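You operate a simulated robot arm through the tools that you are given. There is no shell and no other tool. Be economical: measure what you need, move in short steps, check, and stop when the job is done.

You run a simulated robot arm. Do the job below in one go: nothing can be reset, and whatever is moved stays where it is left.

JOB
Swap the white trough in the drawer for the black one.
Fine: the black trough's lid and the white trough go on the bench; nothing spilt; drawer shut.

Only the result counts: the job must be done as asked and must still hold three seconds after the hand-in. Knocking over, shifting, dropping, spilling or breaking anything else fails it. A push-on lid holds only when it is set on centred and level and pressed home; a screw cap is set on level and turned clockwise until tight.

ROBOT AND FRAMES
A 6-joint arm with a two-finger parallel gripper, fixed in place. Base frame: the origin is at the foot of the arm, x ahead of it, y to its left, z up. Units: m, rad, N and s.
With the tool pointing down near the work surface it reaches from about 0.24 to 0.64 m from the base axis. Its first joint turns from -1.152 to 1.152 rad. Payload 2.7 kg.
The tool frame sits at the grasp point between the pads (the TCP): z along the fingers, y along the line on which they close. The tips reach 0.023 m beyond it. The gripper opens to 0.094 m. The fingers are 0.038 m wide and 0.01 m thick; the gripper's body (0.054 by 0.096 m) begins 0.039 m behind the TCP.
Orientation is that of the tool frame in the base frame, as a unit quaternion [w, x, y, z]. With the fingers straight down and closing along the base's y, the tool's x points along the base's -x, its y along +y and its z along -z.

CONTROLS
- The arm moves only by the tool move_arm. Its argument "rows" is a list of rows, each a list of 2 entries, a list of its own where there are three numbers: the shift along the tool's x, y, z in m, then the turn, a rotation vector about the tool's x, y, z in rad. In form: [[[dx, dy, dz], [ax, ay, az]], ...]. A call has 1 to 12 rows; each row shifts and turns the commanded pose from where the row before left it, along the tool's axes as they then stand. "claw" is the closure in counts, from 0 (fully open) to 255 (shut), set as the call begins (left out, the last holds). A row lasts 0.2 s, in which the tool goes at most 0.05 m and 0.15 rad; a call with a longer step from one row to the next is refused whole, and so is a gripper value outside its range. Where a pose cannot be reached the arm comes as near as it can. A force on the tool above 40 N (or 10 N above the force at the start of the call, whichever is more), or a blocked arm, ends the call early, and 0.2 s more pass. Each finger travels about 0.045 m/s and halts on what it meets, pressing with about 38 N; the grip force reading is that of the motor and also rises with nothing between the fingers. The clock runs only during rows and for 0.2 s after the last one: add rows that do not move to give the fingers time. The reply holds the time, the measured pose of the TCP, the force on the tool along the base axes, the opening and the grip force, in the units named above and with some noise, with the torque about the TCP (base axes, N m) and any sound that the robot's microphone picked up.
- Cameras (640 x 400 px; columns grow to the right, rows downward): "scene" is fixed at [0.0768, -0.4469, 1.382]; the picture's right is [0.70, -0.71, 0.00], its down [-0.55, -0.54, -0.64] and it looks along [0.45, 0.45, -0.77] (base axes); focal length 214 px, centre (320, 200). "wrist" rides on the gripper at [0.087, 0.016, -0.075] in the tool frame; the picture's right is [-0.18, 0.98, 0.00], its down [-0.58, -0.11, -0.81] and it looks along [-0.79, -0.15, 0.59] (tool axes); focal length 243 px, centre (320, 200).
- capture(camera): a new picture of that camera. It takes no simulated time.
- pixel_to_xyz(camera, pixels): for up to 12 pixels [column, row] of the newest picture of that camera ("zoom" is the newest enlarged one), the place [x, y, z] in the base frame of the surface seen there, good to about 0.002 m. It takes no simulated time.
- close_up(camera, box): a new picture of the part [left, top, right, bottom] of that camera's present view, enlarged. It takes no simulated time.
- job_done(): hands the job in; it is judged then, once.

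Work in short steps. Measure before you move; look again where a grasp or a placing could have gone wrong, and mend it. You have 80 turns and 34 pictures in all, those below and enlarged ones among them. Open the gripper and draw the arm clear of the work before you hand the job in, unless the task says otherwise; then end with one line.

The tools are called after "Emit:" as a command line: name --argument value ..., lists and objects as JSON in quotes. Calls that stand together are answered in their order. move_arm: Moves the arm, as the interface text tells. Its arguments: {"type":"object","properties":{"rows":{"type":"array","items":{"type":"array"}},"claw":{"type":"number"}},"required":["rows"]} The other tools are called the same way: capture (camera) takes a picture; pixel_to_xyz (camera, pixels) gives the place of the surface under pixels of a picture; close_up (camera, box) takes an enlarged picture of a part of a camera's view; job_done () hands the job in.

At the start:

```text
clock: 0.0
tcp_pos: [0.4222, -0.0895, 1.2109]
tcp_rot: [0.002, -0.001, 1.0, -0.001]
force: [-0.2, 0.0, 0.8]
ft_torque: [-0.04, -0.01, 0.0]
opening: 0.094
gripper_force: 0.1
```

scene: 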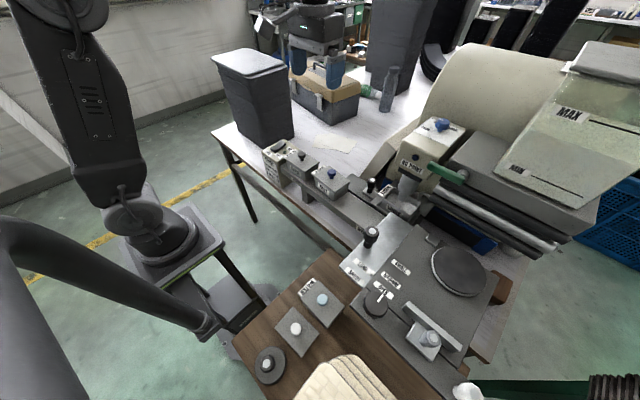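
wrist: 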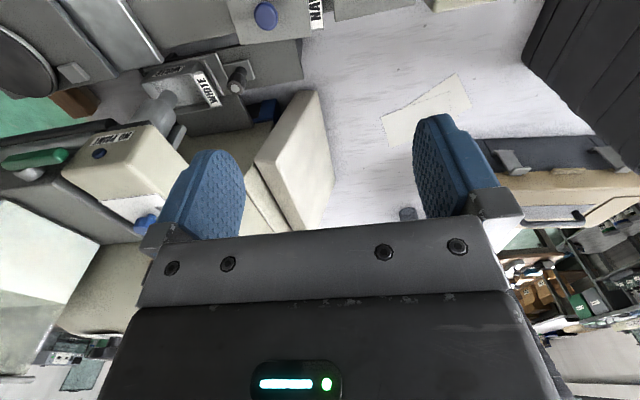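

The scene shows a bench with labelled boxes around (270-400,150-200) and others at (300-460,250-350). I take enlarged views to read the labels.

Emit:
close_up --camera "scene" --box '[240, 120, 440, 245]'

Emit:
close_up --camera "scene" --box '[240, 220, 500, 382]'

```text
3.20 times, centred on (340, 182) of scene
```

zoom: 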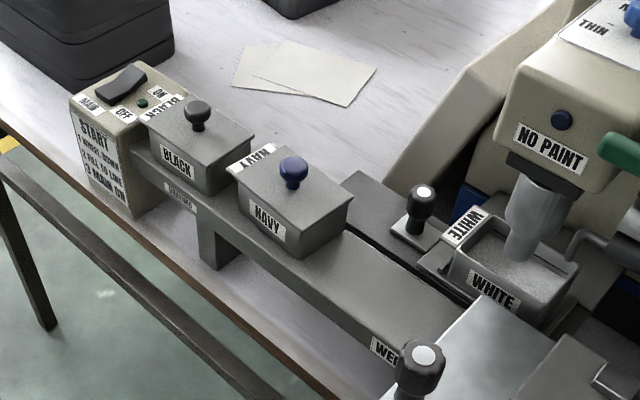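

```text
2.46 times, centred on (370, 301) of scene
```

zoom: 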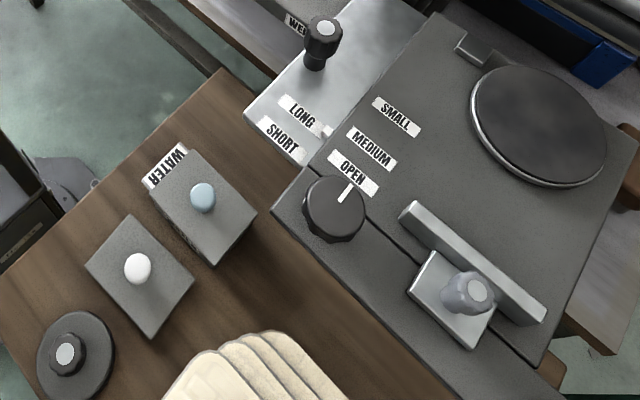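

The BLACK and NAVY troughs (lidded) sit on a rail; WHITE is open beneath a nozzle marked NO PAINT. I enlarge that area and the rail end.

Emit:
close_up --camera "scene" --box '[350, 130, 478, 210]'

Emit:
close_up --camera "scene" --box '[250, 125, 378, 205]'

Emit:
pixel_to_xyz --camera "scene" --pixels '[[301, 155], [331, 172], [371, 179], [364, 192], [371, 232], [390, 205], [402, 200], [343, 195], [322, 300], [295, 328], [330, 280], [403, 184]]'

```text
5.00 times, centred on (414, 170) of scene
```

zoom: 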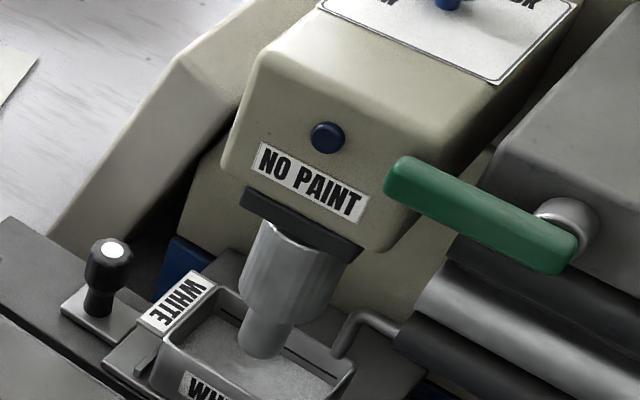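

```text
5.00 times, centred on (314, 165) of scene
```

zoom: 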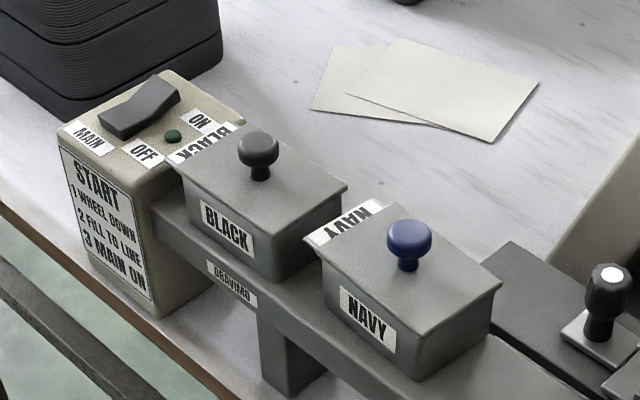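

```text
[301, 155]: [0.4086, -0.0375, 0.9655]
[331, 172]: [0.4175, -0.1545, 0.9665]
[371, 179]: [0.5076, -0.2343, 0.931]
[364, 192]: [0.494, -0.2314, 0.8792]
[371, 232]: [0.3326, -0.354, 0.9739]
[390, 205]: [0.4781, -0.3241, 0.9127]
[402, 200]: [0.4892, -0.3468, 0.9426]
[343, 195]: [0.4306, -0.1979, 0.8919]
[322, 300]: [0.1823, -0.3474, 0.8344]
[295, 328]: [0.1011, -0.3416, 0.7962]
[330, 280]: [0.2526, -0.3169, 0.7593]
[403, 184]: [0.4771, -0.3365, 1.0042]
```

Sign reads "1 WHEEL DOWN, 2 FILL TO LINE, 3 MAIN ON"; the wheel seems to dip in the white trough and the drawer knob is at (371,179). I move back and right for a wrist view of this from the front.

Emit:
move_arm --rows '[[[0.03, -0.035, 0.01], [0, 0, 0]], [[0.03, -0.035, 0.01], [0, 0, 0]], [[0.03, -0.035, 0.01], [0, 0, 0]], [[0.03, -0.035, 0.01], [0, 0, 0]], [[0.02, -0.035, 0.01], [0, 0, 0]]]'

Emit:
capture --camera "wrist"

```text
clock: 1.2
tcp_pos: [0.2822, -0.2653, 1.1596]
tcp_rot: [0.002, -0.001, 1.0, -0.001]
force: [0.5, 0.3, 0.0]
ft_torque: [0.04, -0.01, 0.0]
opening: 0.0939
gripper_force: 0.0
```

```text
27 pictures are left
```

wrist: 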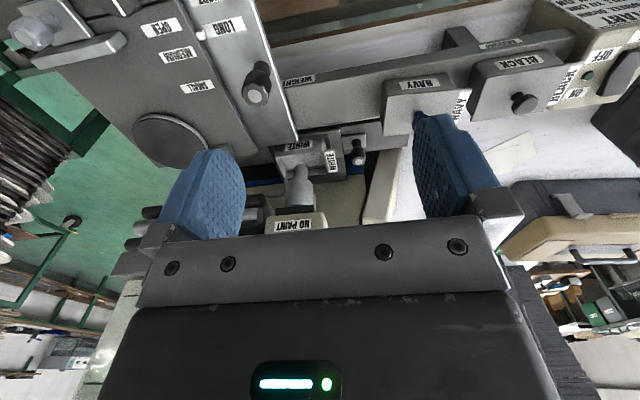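

The trough and drawer are at around (310,155) in the wrist view, upside down. I enlarge it.

Emit:
close_up --camera "wrist" --box '[240, 120, 400, 220]'

Emit:
pixel_to_xyz --camera "zoom" --pixels '[[140, 120], [410, 100], [400, 230], [180, 250], [300, 180], [240, 230], [220, 270], [470, 90], [470, 140], [460, 180], [620, 180], [550, 100]]'

```text
4.00 times, centred on (320, 170) of wrist
```

zoom: 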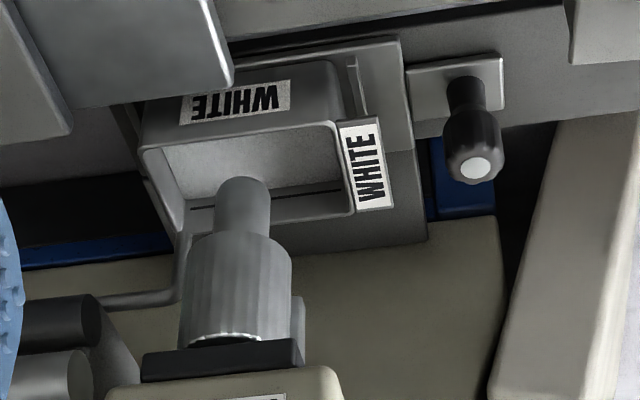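

```text
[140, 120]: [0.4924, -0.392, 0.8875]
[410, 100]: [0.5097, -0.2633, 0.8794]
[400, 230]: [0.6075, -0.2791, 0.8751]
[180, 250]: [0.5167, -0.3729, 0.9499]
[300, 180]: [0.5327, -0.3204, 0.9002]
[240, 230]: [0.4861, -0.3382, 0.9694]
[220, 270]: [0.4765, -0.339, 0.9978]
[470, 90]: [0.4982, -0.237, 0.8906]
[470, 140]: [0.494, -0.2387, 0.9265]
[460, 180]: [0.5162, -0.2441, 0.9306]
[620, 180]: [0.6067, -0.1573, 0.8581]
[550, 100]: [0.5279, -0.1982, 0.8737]
```

The wheel shaft hangs over the trough at about (0.486,-0.338), and the knob is at (0.51,-0.24,0.93). I go closer for a better view of how the drawer is guided.

Emit:
move_arm --rows '[[[-0.01, 0.015, 0.04], [0, 0, 0]], [[-0.02, 0.015, 0.04], [0, 0, 0]], [[-0.02, 0.01, 0.04], [0, 0, 0]]]'

Emit:
capture --camera "wrist"

```text
clock: 2.0
tcp_pos: [0.3333, -0.2244, 1.0409]
tcp_rot: [0.002, 0.0, 1.0, -0.001]
force: [0.3, 0.4, 0.8]
ft_torque: [-0.01, -0.02, -0.05]
opening: 0.094
gripper_force: 0.0
```

```text
25 pictures are left
```

wrist: 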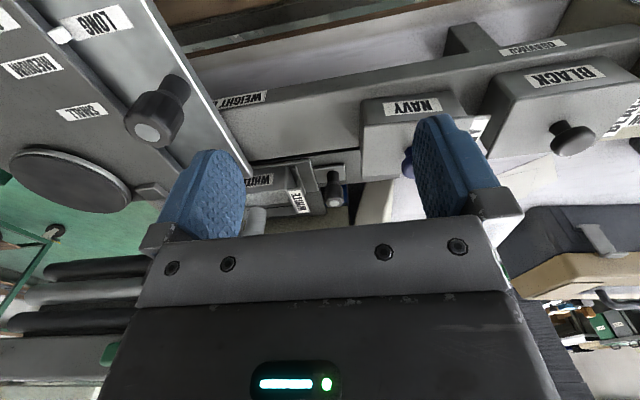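

The view is too shallow. I measure head and rail geometry from the scene image before tilting the wrist to look downward.

Emit:
pixel_to_xyz --camera "scene" --pixels '[[440, 125], [408, 142], [425, 132], [420, 172], [395, 155], [445, 173], [495, 170], [460, 140], [355, 188], [345, 172], [390, 195], [330, 183]]'

```text
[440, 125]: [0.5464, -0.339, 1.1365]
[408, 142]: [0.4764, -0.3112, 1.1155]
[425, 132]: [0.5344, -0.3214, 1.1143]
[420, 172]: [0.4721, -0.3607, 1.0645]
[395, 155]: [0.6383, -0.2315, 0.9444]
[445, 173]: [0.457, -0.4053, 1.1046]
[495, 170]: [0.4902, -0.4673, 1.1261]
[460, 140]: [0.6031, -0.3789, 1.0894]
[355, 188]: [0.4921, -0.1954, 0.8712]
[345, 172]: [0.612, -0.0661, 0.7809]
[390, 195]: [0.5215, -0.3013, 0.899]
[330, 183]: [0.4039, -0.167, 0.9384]
```

The head spans y -0.30 to -0.40 up to z 1.14. I rise, shift left of it, and tilt the tool so the camera looks down.

Emit:
move_arm --rows '[[[0, 0.02, -0.04], [0, 0, 0]], [[-0.03, 0, -0.04], [0, 0, 0]], [[-0.04, 0, 0], [0, 0.0, 0]], [[0, 0, 0], [0, 0.15, 0]], [[0, 0, 0], [0, 0.15, 0]], [[0, 0, 0], [0, 0.15, 0]], [[0, 0, 0], [0, 0.15, 0]]]'

Emit:
capture --camera "wrist"

```text
clock: 3.6
tcp_pos: [0.4022, -0.2065, 1.1208]
tcp_rot: [-0.294, 0.0, 0.956, -0.002]
force: [0.2, 0.1, -0.4]
ft_torque: [0.02, -0.02, 0.01]
opening: 0.094
gripper_force: 0.1
```

```text
24 pictures are left
```

wrist: 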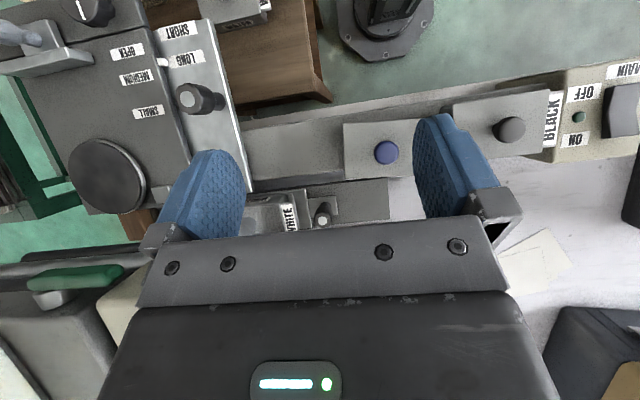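

Now the slab with knob (322,218) and the white trough (270,212) are seen from above; I enlarge it.

Emit:
close_up --camera "wrist" --box '[232, 165, 408, 275]'

Emit:
pixel_to_xyz --camera "wrist" --pixels '[[322, 218], [388, 182], [388, 218], [260, 212], [298, 205], [250, 200], [387, 152], [345, 125], [410, 150], [510, 130], [455, 105], [545, 155]]'

```text
3.64 times, centred on (320, 220) of wrist
```

zoom: 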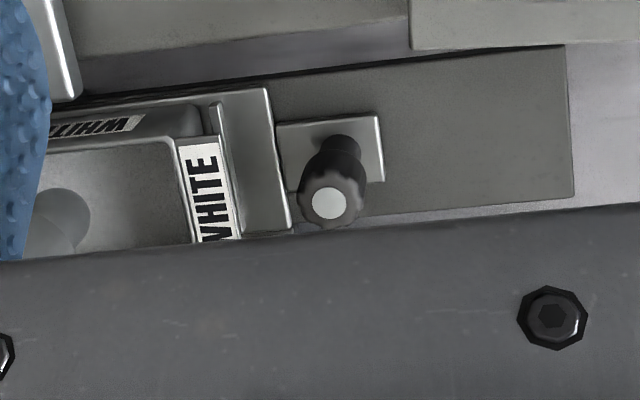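

```text
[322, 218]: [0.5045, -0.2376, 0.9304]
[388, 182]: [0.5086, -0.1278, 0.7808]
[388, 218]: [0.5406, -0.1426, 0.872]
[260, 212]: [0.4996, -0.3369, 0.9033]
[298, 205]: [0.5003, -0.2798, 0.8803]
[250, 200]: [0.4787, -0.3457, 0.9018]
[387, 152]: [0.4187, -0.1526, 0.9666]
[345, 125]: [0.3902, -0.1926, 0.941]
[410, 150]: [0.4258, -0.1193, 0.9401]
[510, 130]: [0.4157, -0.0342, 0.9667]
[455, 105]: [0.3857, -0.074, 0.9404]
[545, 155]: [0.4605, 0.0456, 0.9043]
```

I measure rim, tray edges, knob plate and the round part in the trough.

Emit:
pixel_to_xyz --camera "zoom" --pixels '[[200, 160], [120, 145], [68, 215], [35, 240], [228, 130], [365, 150], [262, 150], [258, 92], [290, 228], [450, 130], [332, 145], [186, 225]]'

Emit:
close_up --camera "scene" --box '[368, 160, 448, 210]'

```text
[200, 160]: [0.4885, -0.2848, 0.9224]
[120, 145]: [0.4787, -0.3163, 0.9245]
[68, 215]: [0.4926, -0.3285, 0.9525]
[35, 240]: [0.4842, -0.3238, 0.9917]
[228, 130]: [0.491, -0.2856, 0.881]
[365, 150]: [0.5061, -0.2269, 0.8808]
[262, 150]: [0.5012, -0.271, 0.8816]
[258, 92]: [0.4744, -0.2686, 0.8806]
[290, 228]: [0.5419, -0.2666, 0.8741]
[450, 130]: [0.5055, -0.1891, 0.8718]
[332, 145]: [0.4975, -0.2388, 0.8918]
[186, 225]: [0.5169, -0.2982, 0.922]
```

```text
8.00 times, centred on (408, 185) of scene
```

zoom: 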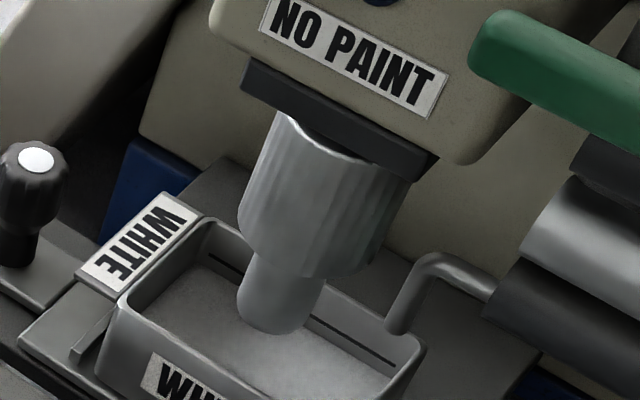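

I measure the shaft tip, pipe tip and trough outline in this enlarged picture.

Emit:
pixel_to_xyz --camera "zoom" --pixels '[[265, 320], [275, 325], [270, 290], [395, 325], [430, 262], [215, 222], [420, 345], [125, 295], [200, 350], [300, 360], [140, 240], [30, 160]]'

Emit:
pixel_to_xyz --camera "scene" --pixels '[[383, 208], [392, 212], [402, 212], [378, 200], [360, 195], [346, 180], [418, 196], [423, 205]]'

```text
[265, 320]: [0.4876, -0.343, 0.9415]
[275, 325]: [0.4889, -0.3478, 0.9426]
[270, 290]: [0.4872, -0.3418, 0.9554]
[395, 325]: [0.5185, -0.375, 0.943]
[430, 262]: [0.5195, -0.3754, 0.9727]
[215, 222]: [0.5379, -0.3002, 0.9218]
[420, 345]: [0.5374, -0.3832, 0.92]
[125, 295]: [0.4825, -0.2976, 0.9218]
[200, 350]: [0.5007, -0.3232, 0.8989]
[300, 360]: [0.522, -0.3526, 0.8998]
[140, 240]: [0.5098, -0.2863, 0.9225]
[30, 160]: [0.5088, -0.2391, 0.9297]
```

```text
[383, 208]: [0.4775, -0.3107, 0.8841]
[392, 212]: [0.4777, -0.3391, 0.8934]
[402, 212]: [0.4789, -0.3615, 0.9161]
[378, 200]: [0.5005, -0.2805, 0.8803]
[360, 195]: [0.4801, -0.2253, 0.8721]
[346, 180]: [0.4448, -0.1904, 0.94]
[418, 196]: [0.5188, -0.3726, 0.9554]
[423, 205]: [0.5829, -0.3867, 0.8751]
```

The spout tip (z≈0.94) is above the rim (0.922), so an open trough slides out under it, but a lid's knob would not. I check the free bench area and the black trough's dimensions.

Emit:
close_up --camera "wrist" --box '[330, 70, 640, 264]'

Emit:
pixel_to_xyz --camera "wrist" --pixels '[[395, 200], [520, 200], [500, 265], [540, 230], [570, 270], [460, 155], [540, 120], [551, 140], [620, 180], [530, 270], [430, 92], [252, 130]]'

```text
2.06 times, centred on (485, 167) of wrist
```

zoom: 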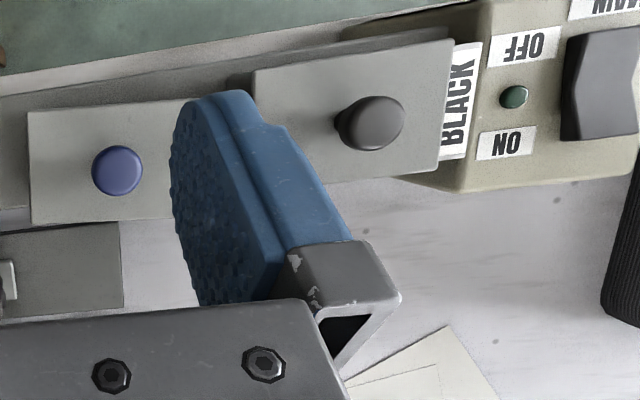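

```text
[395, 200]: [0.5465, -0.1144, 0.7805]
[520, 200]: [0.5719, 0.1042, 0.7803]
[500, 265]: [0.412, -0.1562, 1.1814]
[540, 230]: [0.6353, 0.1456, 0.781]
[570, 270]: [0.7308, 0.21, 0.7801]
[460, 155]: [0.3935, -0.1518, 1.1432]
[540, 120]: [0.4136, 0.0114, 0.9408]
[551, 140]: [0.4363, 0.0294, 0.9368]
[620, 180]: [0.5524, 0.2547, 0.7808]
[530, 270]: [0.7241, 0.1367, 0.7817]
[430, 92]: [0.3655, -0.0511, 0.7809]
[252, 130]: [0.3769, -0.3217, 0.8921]
```

I measure lid corners and knob axis precisely.

Emit:
pixel_to_xyz --camera "zoom" --pixels '[[260, 78], [446, 44], [435, 166], [385, 120], [360, 122], [408, 120], [465, 60], [455, 150], [345, 128], [485, 100], [330, 175], [440, 70]]'

Emit:
pixel_to_xyz --camera "scene" --pixels '[[290, 173], [303, 180], [285, 155], [312, 186], [305, 161], [301, 152], [282, 168], [300, 188], [275, 180], [310, 195]]'

```text
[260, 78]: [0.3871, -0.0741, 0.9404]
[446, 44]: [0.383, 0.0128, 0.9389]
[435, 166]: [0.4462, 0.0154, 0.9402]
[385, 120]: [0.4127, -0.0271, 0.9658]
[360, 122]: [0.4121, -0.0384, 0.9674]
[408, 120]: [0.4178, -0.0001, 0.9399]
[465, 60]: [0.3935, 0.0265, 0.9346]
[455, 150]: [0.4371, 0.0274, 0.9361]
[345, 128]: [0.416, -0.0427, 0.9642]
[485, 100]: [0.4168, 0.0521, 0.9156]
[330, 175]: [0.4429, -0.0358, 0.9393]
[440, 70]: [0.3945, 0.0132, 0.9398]
```

```text
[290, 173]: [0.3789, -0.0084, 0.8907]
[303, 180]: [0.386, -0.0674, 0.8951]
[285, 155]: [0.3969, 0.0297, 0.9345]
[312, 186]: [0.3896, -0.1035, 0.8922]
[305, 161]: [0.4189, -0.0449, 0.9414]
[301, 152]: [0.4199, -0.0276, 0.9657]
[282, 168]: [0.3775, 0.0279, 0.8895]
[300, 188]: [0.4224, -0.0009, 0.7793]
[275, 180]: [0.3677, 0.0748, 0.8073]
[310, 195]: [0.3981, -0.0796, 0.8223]
```

Lid: x 0.384–0.447, y −0.075–0.016, knob at (0.415,−0.032). Next I undo the tilt and turn the wrist 90° so the fingers close along x, with camera on the +y side.

Emit:
move_arm --rows '[[[0, 0, 0], [0, -0.15, 0]], [[0, 0, 0], [0, -0.15, 0]], [[0, 0, 0], [0, -0.15, 0]], [[0, 0, 0], [0, -0.147, 0]], [[0, 0, 0], [0, 0, 0.15]], [[0, 0, 0], [0, 0, 0.15]], [[0, 0, 0], [0, 0, 0.15]], [[0, 0, 0], [0, 0, 0.15]], [[0, 0, 0], [0, 0, 0.15]], [[0, 0, 0], [0, 0, 0.15]], [[0, 0, 0], [0, 0, 0.15]], [[0, 0, 0], [0, 0, 0.15]]]'

Emit:
move_arm --rows '[[[0, 0, 0], [0, 0, 0.15]], [[0, 0, 0], [0, 0, 0.15]], [[0, 0, 0], [0, 0, 0.0708]]]' --claw 100

```text
clock: 6.2
tcp_pos: [0.4023, -0.2056, 1.1219]
tcp_rot: [0.0, 0.565, 0.825, 0.0]
force: [-0.2, -0.2, -1.0]
ft_torque: [-0.02, 0.04, -0.01]
opening: 0.0939
gripper_force: 0.1
```

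```text
clock: 7.0
tcp_pos: [0.4017, -0.2051, 1.1217]
tcp_rot: [0.001, 0.707, 0.707, -0.001]
force: [-0.7, -0.3, -0.4]
ft_torque: [0.01, -0.04, 0.02]
opening: 0.0571
gripper_force: 0.1
```

Now I move over the drawer knob (0.508,−0.238) and lower to z≈1.0, then look.

Emit:
move_arm --rows '[[[-0.01, 0.04, 0], [0, 0, 0]], [[-0.01, 0.04, 0], [0, 0, 0]], [[-0.013, 0.026, 0.02], [0, 0, 0]], [[0, 0, 0.04], [0, 0, 0]], [[0, 0, 0.04], [0, 0, 0]], [[0, 0, 0.01], [0, 0, 0]]]'

Emit:
capture --camera "wrist"

```text
clock: 8.4
tcp_pos: [0.5087, -0.2385, 1.011]
tcp_rot: [0.001, 0.707, 0.707, -0.001]
force: [-0.9, 0.6, 0.0]
ft_torque: [-0.04, 0.04, 0.02]
opening: 0.0571
gripper_force: 0.1
```

```text
20 pictures are left
```

wrist: 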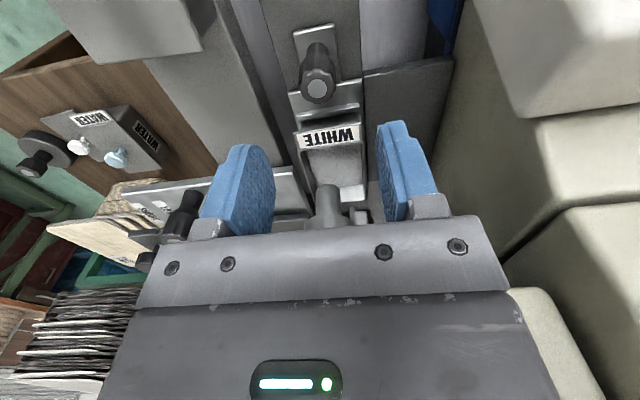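

Knob lies between the fingers' lines. I lower to z≈0.925 and grip it.

Emit:
move_arm --rows '[[[0, 0, 0.04], [0, 0, 0]], [[0, 0, 0.03], [0, 0, 0]], [[0, 0, 0.016], [0, 0, 0]]]'

Emit:
move_arm --rows '[[[0, 0, 0], [0, 0, 0]], [[0, 0, 0], [0, 0, 0]], [[0, 0, 0], [0, 0, 0]], [[0, 0, 0], [0, 0, 0]]]' --claw 255

```text
clock: 9.2
tcp_pos: [0.509, -0.2386, 0.9251]
tcp_rot: [0.001, 0.707, 0.707, 0.0]
force: [0.4, 0.4, 0.4]
ft_torque: [-0.02, -0.01, 0.01]
opening: 0.0571
gripper_force: 0.0
```

```text
clock: 10.2
tcp_pos: [0.5076, -0.2385, 0.9238]
tcp_rot: [-0.001, 0.706, 0.708, -0.001]
force: [-18.8, 0.4, 2.9]
ft_torque: [0.16, 0.32, 0.04]
opening: 0.025
gripper_force: 45.1
```

Gripped (0.025 m) with a small sideways load, so I ease the commanded pose −x a little, then pull gently along +y.

Emit:
move_arm --rows '[[[0, -0.0015, 0], [0, 0, 0]], [[0.01, 0, 0], [0, 0, 0]], [[0.01, 0, 0], [0, 0, 0]], [[0.01, 0, 0], [0, 0, 0]]]'

```text
clock: 11.2
tcp_pos: [0.5065, -0.2083, 0.9246]
tcp_rot: [0.0, 0.706, 0.708, 0.0]
force: [-3.4, -1.1, -5.4]
ft_torque: [0.04, 0.08, -0.01]
opening: 0.025
gripper_force: 45.0
```

It slides freely. I continue pulling in small steps and then look.

Emit:
move_arm --rows '[[[0.01, 0, 0], [0, 0, 0]], [[0.01, 0, 0], [0, 0, 0]], [[0.01, 0, 0], [0, 0, 0]], [[0.01, 0, 0], [0, 0, 0]], [[0.01, 0, 0], [0, 0, 0]], [[0.01, 0, 0], [0, 0, 0]]]'

Emit:
capture --camera "wrist"

```text
clock: 12.6
tcp_pos: [0.5067, -0.1465, 0.924]
tcp_rot: [0.0, 0.707, 0.707, 0.0]
force: [7.8, -0.6, -14.4]
ft_torque: [-0.04, -0.1, 0.02]
opening: 0.025
gripper_force: 44.7
```

```text
19 pictures are left
```

wrist: 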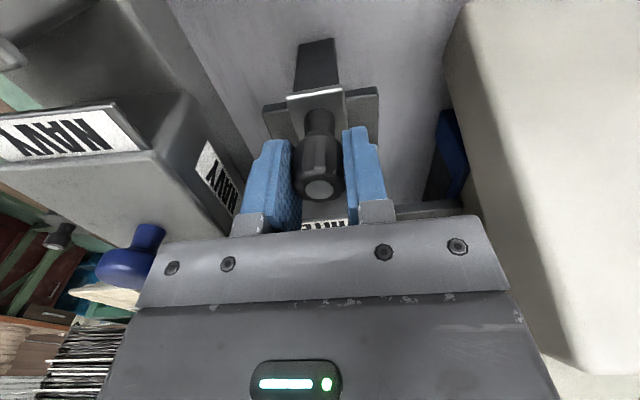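

The drawer came 92 mm with the trough. I pull 20 mm further, easing the vertical load.

Emit:
move_arm --rows '[[[0.005, 0, 0.001], [0, 0, 0]], [[0.01, 0, 0], [0, 0, 0]], [[0.007, 0, 0], [0, 0, 0]]]'

```text
clock: 13.4
tcp_pos: [0.5067, -0.1255, 0.9243]
tcp_rot: [0.001, 0.706, 0.708, 0.0]
force: [6.5, -0.7, -6.9]
ft_torque: [0.06, -0.06, -0.03]
opening: 0.0248
gripper_force: 44.8
```

Drawer is 113 mm out. I release the knob and rise, then look from the scene camera.

Emit:
move_arm --rows '[[[0, 0, 0], [0, 0, 0]], [[0, 0, 0], [0, 0, 0]], [[0, 0, -0.03], [0, 0, 0]], [[0, 0, -0.05], [0, 0, 0]], [[0, 0, -0.05], [0, 0, 0]], [[0, 0, -0.04], [0, 0, 0]]]' --claw 110

Emit:
capture --camera "wrist"

Emit:
close_up --camera "scene" --box '[240, 110, 440, 235]'

```text
clock: 14.8
tcp_pos: [0.5058, -0.1255, 1.0951]
tcp_rot: [0.002, 0.707, 0.708, -0.001]
force: [-0.5, 0.7, 0.2]
ft_torque: [-0.02, 0.03, -0.01]
opening: 0.0534
gripper_force: 0.0
```

```text
18 pictures are left
```

wrist: 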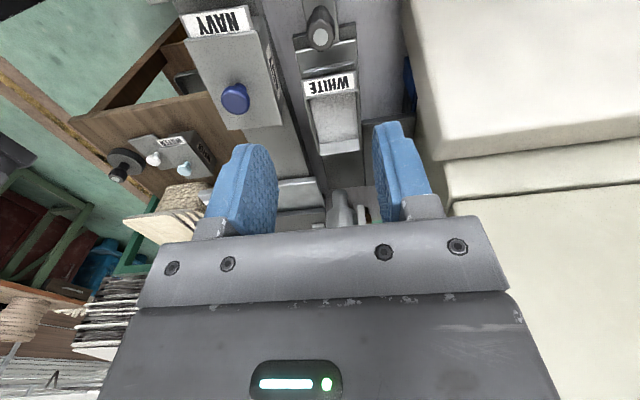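

```text
3.20 times, centred on (340, 172) of scene
```

zoom: 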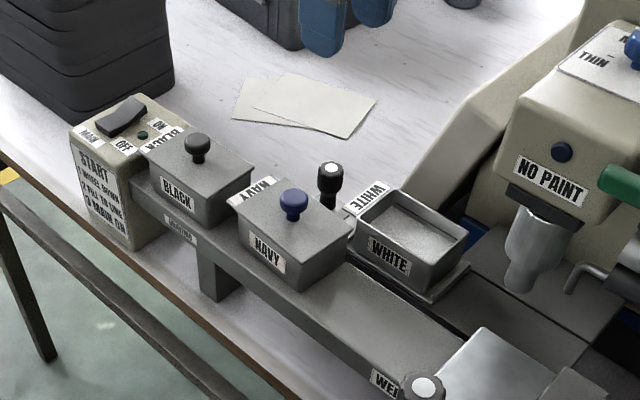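

The drawer is out with the white trough clear of the head. I measure the trough and tray now.

Emit:
pixel_to_xyz --camera "zoom" --pixels '[[353, 222], [405, 188], [468, 234], [425, 268], [378, 196], [400, 225], [425, 298], [470, 265], [388, 250], [395, 280], [330, 170], [300, 115]]'

Emit:
pixel_to_xyz --camera "wrist" --pixels '[[312, 90], [305, 105], [322, 155], [358, 148], [354, 92], [305, 78], [352, 70], [335, 115], [320, 38], [340, 62]]'

```text
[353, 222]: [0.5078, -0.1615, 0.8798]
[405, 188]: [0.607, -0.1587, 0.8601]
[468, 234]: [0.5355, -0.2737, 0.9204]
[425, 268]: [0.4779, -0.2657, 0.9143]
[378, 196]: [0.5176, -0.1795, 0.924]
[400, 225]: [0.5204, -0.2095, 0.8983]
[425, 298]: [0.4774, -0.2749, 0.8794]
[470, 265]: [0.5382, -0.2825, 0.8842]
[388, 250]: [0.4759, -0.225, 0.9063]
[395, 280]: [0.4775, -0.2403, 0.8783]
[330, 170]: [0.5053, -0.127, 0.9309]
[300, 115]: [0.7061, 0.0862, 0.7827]
```

```text
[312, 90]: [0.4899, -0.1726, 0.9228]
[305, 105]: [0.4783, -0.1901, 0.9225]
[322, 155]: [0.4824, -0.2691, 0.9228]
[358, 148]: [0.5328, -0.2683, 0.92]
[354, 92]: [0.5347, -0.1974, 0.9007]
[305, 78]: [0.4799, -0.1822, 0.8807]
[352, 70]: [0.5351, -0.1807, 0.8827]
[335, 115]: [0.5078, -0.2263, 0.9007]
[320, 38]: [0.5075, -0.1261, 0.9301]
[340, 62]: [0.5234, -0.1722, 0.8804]
```

White trough: x 0.476–0.540, y −0.272…−0.187. Next, the black lid's knob at (0.415,−0.032): I move above it and down to z≈0.968.

Emit:
move_arm --rows '[[[0.03, -0.03, 0], [0, 0, 0]], [[0.03, -0.03, 0], [0, 0, 0]], [[0.0335, -0.031, 0.02], [0, 0, 0]], [[0, 0, 0.04], [0, 0, 0]], [[0, 0, 0.04], [0, 0, 0]], [[0, 0, 0.02], [0, 0, 0]], [[0, 0, 0.007], [0, 0, 0]]]'

Emit:
capture --camera "wrist"

```text
clock: 16.4
tcp_pos: [0.4157, -0.0337, 0.9662]
tcp_rot: [0.0, 0.706, 0.708, -0.001]
force: [-0.1, 0.7, 0.4]
ft_torque: [0.01, -0.01, -0.01]
opening: 0.0536
gripper_force: 0.0
```

```text
16 pictures are left
```

wrist: 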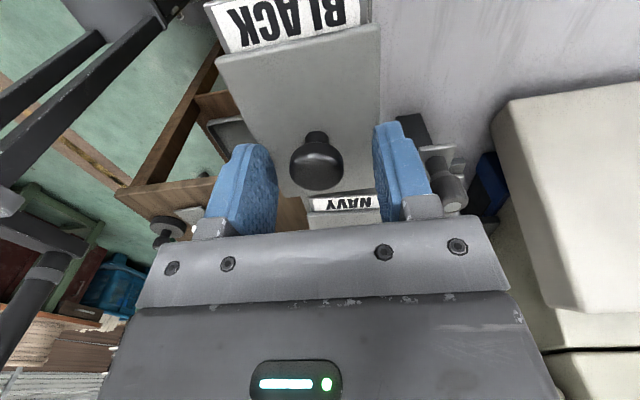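

Knob (317,165) lies between the fingers; I measure its centre to avoid pushing the trough sideways.

Emit:
pixel_to_xyz --camera "wrist" --pixels '[[292, 165], [342, 165], [317, 160], [317, 185], [304, 170], [330, 170], [316, 137]]'

```text
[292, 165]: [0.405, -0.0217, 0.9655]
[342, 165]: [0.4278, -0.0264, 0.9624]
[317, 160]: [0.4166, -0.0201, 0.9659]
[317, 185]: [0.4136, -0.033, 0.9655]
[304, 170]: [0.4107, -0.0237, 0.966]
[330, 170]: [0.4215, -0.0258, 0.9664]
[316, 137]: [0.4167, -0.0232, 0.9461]
```

Knob centre ≈(0.416,−0.030). I nudge +3 mm in y and close.

Emit:
move_arm --rows '[[[0.003, 0.0005, 0], [0, 0, 0]], [[0, 0, 0], [0, 0, 0]], [[0, 0, 0], [0, 0, 0]], [[0, 0, 0], [0, 0, 0]], [[0, 0, 0], [0, 0, 0]]]' --claw 255

```text
clock: 17.6
tcp_pos: [0.4157, -0.0298, 0.9656]
tcp_rot: [0.001, 0.706, 0.708, -0.001]
force: [0.0, -0.8, 0.4]
ft_torque: [-0.02, -0.02, -0.04]
opening: 0.0237
gripper_force: 38.0
heard: snap
```

Gripped at 0.0237 m with no side load; a "snap" was heard. I lift slowly 10 mm and check.

Emit:
move_arm --rows '[[[0, 0, -0.003], [0, 0, 0]], [[0, 0, -0.003], [0, 0, 0]], [[0, 0, -0.004], [0, 0, 0]]]'

Emit:
close_up --camera "scene" --box '[240, 110, 368, 190]'

```text
clock: 18.4
tcp_pos: [0.417, -0.0288, 0.9764]
tcp_rot: [0.0, 0.707, 0.708, 0.0]
force: [0.1, 0.2, -0.5]
ft_torque: [0.05, -0.01, 0.0]
opening: 0.0235
gripper_force: 38.0
```

```text
5.00 times, centred on (304, 150) of scene
```

zoom: 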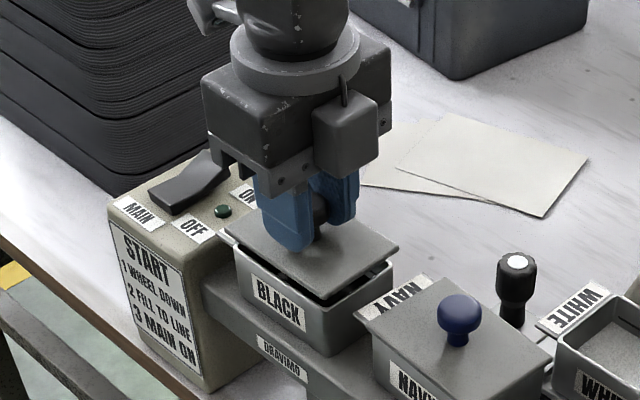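

The lid is off and free. I check free bench spots around (0.54,0.08) and (0.55,−0.05): paper edges, bin, box.

Emit:
pixel_to_xyz --camera "zoom" --pixels '[[395, 165], [545, 213], [370, 185], [425, 240], [480, 240], [400, 245], [200, 150], [225, 95], [600, 230], [225, 240], [300, 300], [390, 270]]'

```text
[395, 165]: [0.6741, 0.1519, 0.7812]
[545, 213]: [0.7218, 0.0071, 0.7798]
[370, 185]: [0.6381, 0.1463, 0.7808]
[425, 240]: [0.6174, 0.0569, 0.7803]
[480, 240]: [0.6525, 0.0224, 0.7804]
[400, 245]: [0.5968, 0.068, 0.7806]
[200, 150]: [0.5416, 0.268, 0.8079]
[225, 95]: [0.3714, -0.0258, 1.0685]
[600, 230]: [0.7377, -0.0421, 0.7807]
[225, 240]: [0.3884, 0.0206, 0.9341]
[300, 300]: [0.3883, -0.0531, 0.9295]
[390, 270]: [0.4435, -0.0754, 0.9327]
```

The area is free. I lift the lid, carry it above (0.54,0.07) and lower to z≈0.83.

Emit:
move_arm --rows '[[[0, 0, -0.025], [0, 0, 0]], [[0, 0, -0.035], [0, 0, 0]], [[0.03, 0.035, 0], [0, 0, 0]], [[0.03, 0.035, 0], [0, 0, 0]], [[0.03, 0.035, 0], [0, 0, 0]], [[0.01, 0.018, 0.03], [0, 0, 0]], [[0, 0, 0.045], [0, 0, 0]], [[0, 0, 0.045], [0, 0, 0]], [[0, 0, 0.045], [0, 0, 0]], [[0, 0, 0.035], [0, 0, 0]]]'

```text
clock: 20.6
tcp_pos: [0.5388, 0.071, 0.8367]
tcp_rot: [0.001, 0.707, 0.707, 0.0]
force: [-0.3, 0.8, -0.4]
ft_torque: [-0.01, -0.02, -0.03]
opening: 0.0239
gripper_force: 37.2
```

Now I lower in small steps until contact.

Emit:
move_arm --rows '[[[0, 0, 0.006], [0, 0, 0]], [[0, 0, 0.004], [0, 0, 0]], [[0, 0, 0.003], [0, 0, 0]], [[0, 0, 0.002], [0, 0, 0]], [[0, 0, 0.002], [0, 0, 0]]]'

```text
clock: 21.8
tcp_pos: [0.539, 0.0699, 0.8193]
tcp_rot: [0.001, 0.707, 0.707, -0.001]
force: [-0.2, -0.1, -1.2]
ft_torque: [0.02, 0.02, 0.02]
opening: 0.024
gripper_force: 38.2
```

Emit:
move_arm --rows '[[[0, 0, 0.002], [0, 0, 0]], [[0, 0, 0.001], [0, 0, 0]], [[0, 0, 0.001], [0, 0, 0]]]'

```text
clock: 22.6
tcp_pos: [0.54, 0.0704, 0.8164]
tcp_rot: [0.001, 0.707, 0.707, -0.001]
force: [-4.8, -0.1, 11.5]
ft_torque: [0.0, 0.08, -0.01]
opening: 0.0238
gripper_force: 38.1
```

Contact with the bench (11 N up). I release, wait, and rise clear.

Emit:
move_arm --rows '[[[0, 0, 0], [0, 0, 0]], [[0, 0, 0], [0, 0, 0]], [[0, 0, 0], [0, 0, 0]], [[0, 0, -0.04], [0, 0, 0]], [[0, 0, -0.05], [0, 0, 0]], [[0, 0, -0.05], [0, 0, 0]], [[0, 0, -0.05], [0, 0, 0]], [[0, 0, -0.05], [0, 0, 0]]]' --claw 110

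Emit:
close_up --camera "scene" --box '[240, 100, 440, 225]'

```text
clock: 24.4
tcp_pos: [0.5393, 0.07, 1.0547]
tcp_rot: [0.0, 0.707, 0.707, -0.001]
force: [-0.4, -0.8, -0.8]
ft_torque: [0.01, -0.01, -0.01]
opening: 0.0535
gripper_force: 0.0
```

```text
3.20 times, centred on (340, 162) of scene
```

zoom: 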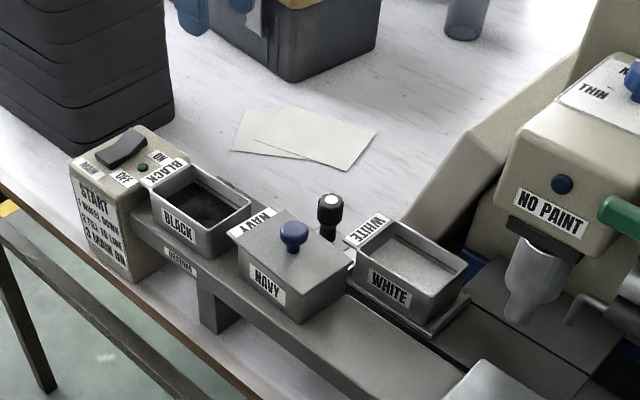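

The lid is down (behind the rail), black paint visible. Next I go over the white trough at (0.508,−0.230) with the gripper opened wide, and look.

Emit:
move_arm --rows '[[[-0.04, 0, 0], [0, 0, 0]], [[-0.045, -0.005, 0], [0, 0, 0]], [[-0.045, -0.005, 0], [0, 0, 0]], [[-0.045, -0.005, 0], [0, 0, 0]], [[-0.045, -0.005, 0], [0, 0, 0]], [[-0.045, -0.006, 0], [0, 0, 0]], [[-0.035, -0.005, 0], [0, 0, 0]], [[0, 0, 0.04], [0, 0, 0]], [[0, 0, 0.04], [0, 0, 0]]]' --claw 20

Emit:
capture --camera "wrist"

```text
clock: 26.4
tcp_pos: [0.5078, -0.2293, 0.9751]
tcp_rot: [0.001, 0.707, 0.708, -0.001]
force: [0.2, -0.2, 0.1]
ft_torque: [-0.02, -0.02, 0.01]
opening: 0.0864
gripper_force: 0.0
```

```text
13 pictures are left
```

wrist: 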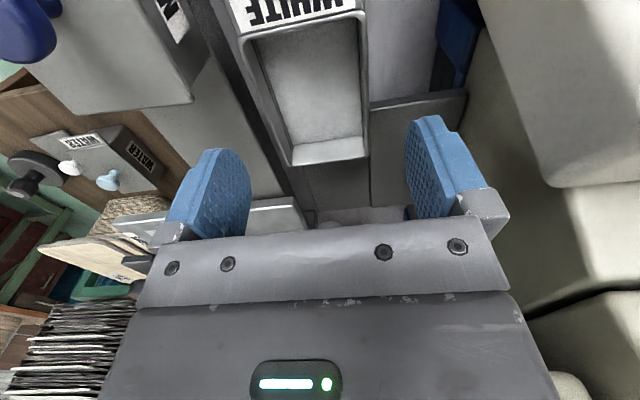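

Trough sits between fingers. I verify its centre via rim corners.

Emit:
pixel_to_xyz --camera "wrist" --pixels '[[247, 45], [293, 164], [366, 155], [359, 18], [270, 108], [364, 90], [330, 160]]'

```text
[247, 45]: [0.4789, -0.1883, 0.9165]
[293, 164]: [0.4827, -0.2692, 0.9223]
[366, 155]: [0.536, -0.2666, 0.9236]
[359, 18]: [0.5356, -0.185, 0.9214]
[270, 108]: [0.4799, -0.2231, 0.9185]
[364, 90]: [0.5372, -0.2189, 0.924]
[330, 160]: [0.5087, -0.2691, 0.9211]
```

Centre x≈0.508, as commanded. I lower to z≈0.908 and close on the walls.

Emit:
move_arm --rows '[[[0, 0, 0.03], [0, 0, 0]], [[0, 0, 0.025], [0, 0, 0]], [[0, 0, 0.011], [0, 0, 0]]]'

Emit:
move_arm --rows '[[[0, 0, 0], [0, 0, 0]], [[0, 0, 0], [0, 0, 0]], [[0, 0, 0], [0, 0, 0]], [[0, 0, 0], [0, 0, 0]]]' --claw 255

```text
clock: 27.2
tcp_pos: [0.5085, -0.2304, 0.9084]
tcp_rot: [0.001, 0.706, 0.708, 0.0]
force: [0.6, 0.0, 0.0]
ft_torque: [0.0, 0.01, 0.0]
opening: 0.0866
gripper_force: 0.1
```

```text
clock: 28.2
tcp_pos: [0.5083, -0.2297, 0.909]
tcp_rot: [0.0, 0.706, 0.708, -0.001]
force: [-1.1, 0.6, 0.8]
ft_torque: [-0.07, 0.01, -0.01]
opening: 0.0618
gripper_force: 37.7
```

Gripped at 0.062 m with no side load. I lift slowly and straight.

Emit:
move_arm --rows '[[[0, 0, -0.004], [0, 0, 0]], [[0, 0, -0.006], [0, 0, 0]], [[0, 0, -0.01], [0, 0, 0]], [[0, 0, -0.01], [0, 0, 0]], [[0, 0, -0.01], [0, 0, 0]], [[0, 0, -0.01], [0, 0, 0]], [[0, 0, -0.01], [0, 0, 0]]]'

Emit:
close_up --camera "scene" --box '[300, 100, 428, 180]'

```text
clock: 29.8
tcp_pos: [0.508, -0.2293, 0.9696]
tcp_rot: [0.001, 0.706, 0.708, -0.001]
force: [-0.7, 0.2, -3.0]
ft_torque: [-0.01, 0.01, 0.02]
opening: 0.0617
gripper_force: 38.1
```

```text
5.00 times, centred on (364, 140) of scene
```

zoom: 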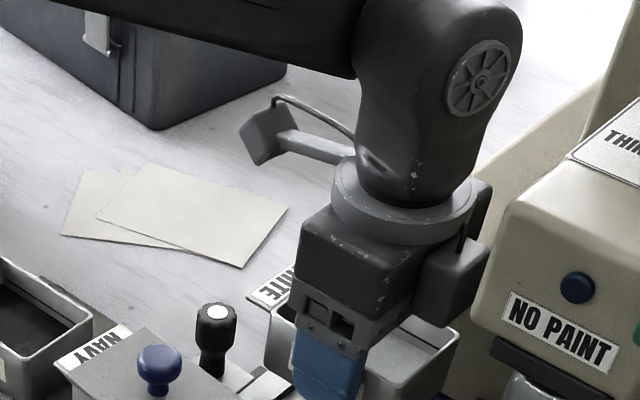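

Lifted level. I raise more and carry it smoothly to above (0.585,−0.048).

Emit:
move_arm --rows '[[[0, 0, -0.01], [0, 0, 0]], [[0, 0, -0.015], [0, 0, 0]], [[0, 0, -0.015], [0, 0, 0]], [[0, 0, -0.015], [0, 0, 0]], [[0.005, 0.002, -0.005], [0, 0, 0]], [[0.01, 0.004, 0], [0, 0, 0]], [[0.015, 0.006, 0], [0, 0, 0]], [[0.02, 0.008, 0], [0, 0, 0]], [[0.02, 0.008, 0], [0, 0, 0]], [[0.02, 0.009, 0], [0, 0, 0]], [[0.02, 0.009, 0], [0, 0, 0]], [[0.02, 0.009, 0], [0, 0, 0]]]'

Emit:
move_arm --rows '[[[0.02, 0.009, 0], [0, 0, 0]], [[0.015, 0.007, 0], [0, 0, 0]], [[0.01, 0.004, 0], [0, 0, 0]], [[0.006, 0.002, 0.005], [0, 0, 0]], [[0, 0, 0.015], [0, 0, 0]], [[0, 0, 0.02], [0, 0, 0]], [[0, 0, 0.02], [0, 0, 0]], [[0, 0, 0.02], [0, 0, 0]]]'

Emit:
capture --camera "wrist"

```text
clock: 32.4
tcp_pos: [0.5633, -0.0983, 1.0294]
tcp_rot: [0.0, 0.707, 0.708, -0.001]
force: [-0.4, 0.1, -3.0]
ft_torque: [-0.01, 0.03, -0.03]
opening: 0.0617
gripper_force: 38.5
```

```text
clock: 34.2
tcp_pos: [0.5839, -0.0478, 0.9496]
tcp_rot: [0.001, 0.707, 0.708, 0.0]
force: [0.5, 0.0, -2.9]
ft_torque: [-0.03, 0.04, 0.02]
opening: 0.0619
gripper_force: 37.4
```

```text
11 pictures are left
```

wrist: 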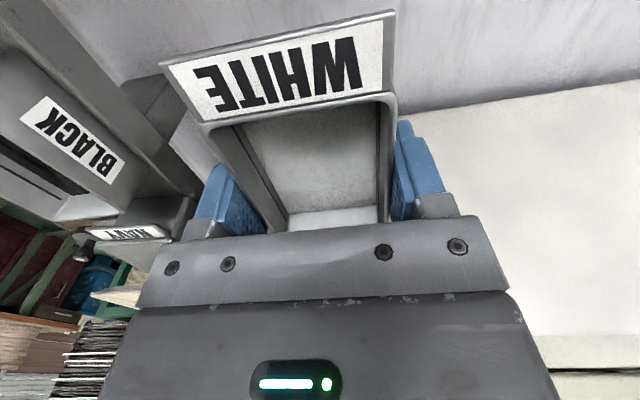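

Level, no spill. I lower to about z 0.82, then creep to contact (~0.809).

Emit:
move_arm --rows '[[[0, 0, 0.02], [0, 0, 0]], [[0, 0, 0.025], [0, 0, 0]], [[0, 0, 0.025], [0, 0, 0]], [[0, 0, 0.025], [0, 0, 0]], [[0, 0, 0.02], [0, 0, 0]], [[0, 0, 0.012], [0, 0, 0]], [[0, 0, 0.005], [0, 0, 0]], [[0, 0, 0.003], [0, 0, 0]]]'

Emit:
move_arm --rows '[[[0, 0, 0.002], [0, 0, 0]], [[0, 0, 0.002], [0, 0, 0]]]'

```text
clock: 36.0
tcp_pos: [0.5844, -0.049, 0.8145]
tcp_rot: [0.001, 0.706, 0.708, 0.0]
force: [-0.8, 0.1, -2.6]
ft_torque: [-0.01, -0.01, -0.03]
opening: 0.0617
gripper_force: 38.0
```

```text
clock: 36.6
tcp_pos: [0.584, -0.0487, 0.8111]
tcp_rot: [0.001, 0.706, 0.708, 0.0]
force: [0.8, 0.0, -2.6]
ft_torque: [-0.01, 0.03, 0.02]
opening: 0.062
gripper_force: 38.2
```

Emit:
move_arm --rows '[[[0, 0, 0.001], [0, 0, 0]], [[0, 0, 0.001], [0, 0, 0]], [[0, 0, 0.0005], [0, 0, 0]]]'

```text
clock: 37.4
tcp_pos: [0.5848, -0.048, 0.8091]
tcp_rot: [0.001, 0.706, 0.709, 0.0]
force: [-5.4, 0.5, 14.8]
ft_torque: [0.37, 0.73, 0.09]
opening: 0.0619
gripper_force: 38.0
```

Contact with the bench felt at z 0.809. I release, open to 0.087 m, and rise.

Emit:
move_arm --rows '[[[0, 0, 0], [0, 0, 0]], [[0, 0, 0], [0, 0, 0]], [[0, 0, 0], [0, 0, 0]], [[0, 0, -0.02], [0, 0, 0]], [[0, 0, -0.04], [0, 0, 0]], [[0, 0, -0.05], [0, 0, 0]], [[0, 0, -0.05], [0, 0, 0]], [[0, 0, -0.05], [0, 0, 0]], [[0, 0, -0.04], [0, 0, 0]]]' --claw 20

Emit:
close_up --camera "scene" --box '[240, 100, 440, 225]'

```text
clock: 39.4
tcp_pos: [0.5853, -0.0487, 1.058]
tcp_rot: [0.001, 0.706, 0.708, -0.001]
force: [-0.4, -0.4, 0.7]
ft_torque: [0.0, 0.01, 0.03]
opening: 0.0866
gripper_force: 0.1
```

```text
3.20 times, centred on (340, 162) of scene
```

zoom: 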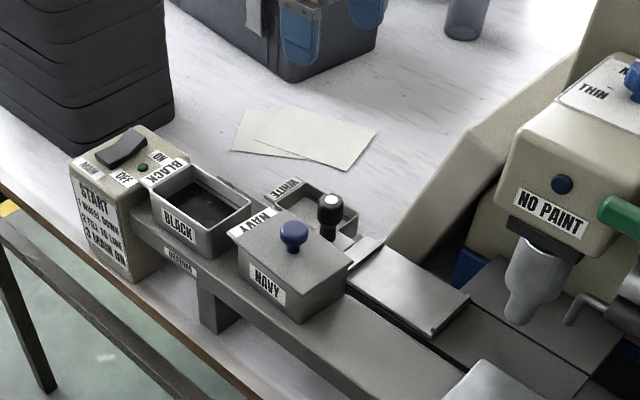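

White trough is on the bench; tray is empty. I measure the tray and the open black trough.

Emit:
pixel_to_xyz --camera "zoom" --pixels '[[350, 290], [430, 332], [468, 298], [390, 248], [375, 270], [410, 285], [143, 182], [188, 231], [248, 208], [190, 168], [205, 205], [165, 172]]'

Emit:
close_up --camera "scene" --box '[336, 165, 400, 205]'

```text
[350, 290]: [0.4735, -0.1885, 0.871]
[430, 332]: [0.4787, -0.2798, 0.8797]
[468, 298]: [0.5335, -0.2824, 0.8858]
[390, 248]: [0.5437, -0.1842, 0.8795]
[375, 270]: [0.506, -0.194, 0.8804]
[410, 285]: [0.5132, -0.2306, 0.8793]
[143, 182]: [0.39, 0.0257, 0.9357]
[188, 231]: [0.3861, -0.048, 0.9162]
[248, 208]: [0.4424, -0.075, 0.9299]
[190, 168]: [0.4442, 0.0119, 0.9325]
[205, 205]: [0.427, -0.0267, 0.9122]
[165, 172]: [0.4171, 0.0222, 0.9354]
```

```text
10.00 times, centred on (368, 185) of scene
```

zoom: 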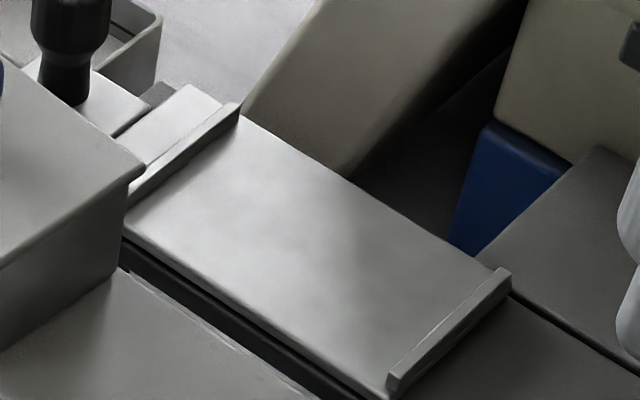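

The tray has a ridge at front and back; trough sits between. I measure the ridges and go hover over the black trough at the same relative height for a comparable view.

Emit:
pixel_to_xyz --camera "zoom" --pixels '[[180, 155], [200, 140], [237, 105], [195, 152], [450, 330], [490, 285], [400, 375], [395, 390], [440, 325], [480, 290], [300, 250], [170, 165]]'

Emit:
move_arm --rows '[[[0.005, -0.035, 0], [0, 0, 0]], [[0.005, -0.045, 0], [0, 0, 0]], [[0.005, -0.045, 0], [0, 0, 0]], [[0.004, -0.0445, 0.01], [0, 0, 0]], [[0, 0, 0.03], [0, 0, 0]], [[0, 0, 0.031], [0, 0, 0]]]'

Emit:
capture --camera "wrist"

```text
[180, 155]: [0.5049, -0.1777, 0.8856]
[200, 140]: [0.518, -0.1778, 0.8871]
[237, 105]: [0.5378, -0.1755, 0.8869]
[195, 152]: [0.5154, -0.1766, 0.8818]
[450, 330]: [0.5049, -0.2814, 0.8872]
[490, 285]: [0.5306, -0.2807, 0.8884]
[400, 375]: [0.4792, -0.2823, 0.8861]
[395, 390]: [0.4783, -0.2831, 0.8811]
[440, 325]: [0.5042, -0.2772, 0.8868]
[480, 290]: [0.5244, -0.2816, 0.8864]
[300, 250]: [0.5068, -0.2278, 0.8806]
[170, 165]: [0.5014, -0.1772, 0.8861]
```

```text
clock: 40.8
tcp_pos: [0.4147, -0.0303, 0.9869]
tcp_rot: [0.0, 0.706, 0.708, -0.001]
force: [-0.1, -0.4, 0.2]
ft_torque: [0.03, 0.01, -0.01]
opening: 0.0868
gripper_force: 0.1
```

```text
8 pictures are left
```

wrist: 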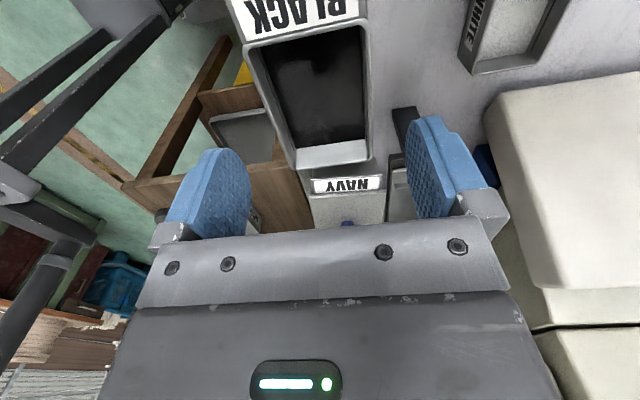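

View matches the white one nearly pixel for pixel (corners (295,166),(368,160)), so the grip offset is the same. I lower 66 mm and close.

Emit:
move_arm --rows '[[[0, 0.0005, 0.03], [0, 0, 0]], [[0, 0, 0.025], [0, 0, 0]], [[0, 0, 0.011], [0, 0, 0]]]'

Emit:
move_arm --rows '[[[0, 0, 0], [0, 0, 0]], [[0, 0, 0], [0, 0, 0]], [[0, 0, 0], [0, 0, 0]], [[0, 0, 0], [0, 0, 0]]]' --claw 255

```text
clock: 41.6
tcp_pos: [0.4154, -0.0303, 0.9213]
tcp_rot: [0.002, 0.707, 0.707, -0.001]
force: [-0.6, -0.3, -0.3]
ft_torque: [0.0, 0.05, -0.03]
opening: 0.0868
gripper_force: 0.2
```

```text
clock: 42.6
tcp_pos: [0.4158, -0.0287, 0.9204]
tcp_rot: [-0.001, 0.707, 0.708, -0.001]
force: [1.1, -0.2, -0.2]
ft_torque: [-0.02, -0.02, 0.03]
opening: 0.0617
gripper_force: 37.9
```

Gripped. I lift slowly to z≈1.04.

Emit:
move_arm --rows '[[[0, 0, -0.004], [0, 0, 0]], [[0, 0, -0.008], [0, 0, 0]], [[0, 0, -0.012], [0, 0, 0]], [[0, 0, -0.015], [0, 0, 0]], [[0, 0, -0.02], [0, 0, 0]], [[0, 0, -0.02], [0, 0, 0]], [[0, 0, -0.02], [0, 0, 0]], [[0, 0, -0.015], [0, 0, 0]], [[0, 0, -0.006], [0, 0, 0]]]'

```text
clock: 44.6
tcp_pos: [0.4154, -0.0293, 1.0417]
tcp_rot: [0.0, 0.706, 0.708, 0.0]
force: [-0.7, -0.3, -2.4]
ft_torque: [-0.01, 0.01, -0.01]
opening: 0.0619
gripper_force: 38.0
```

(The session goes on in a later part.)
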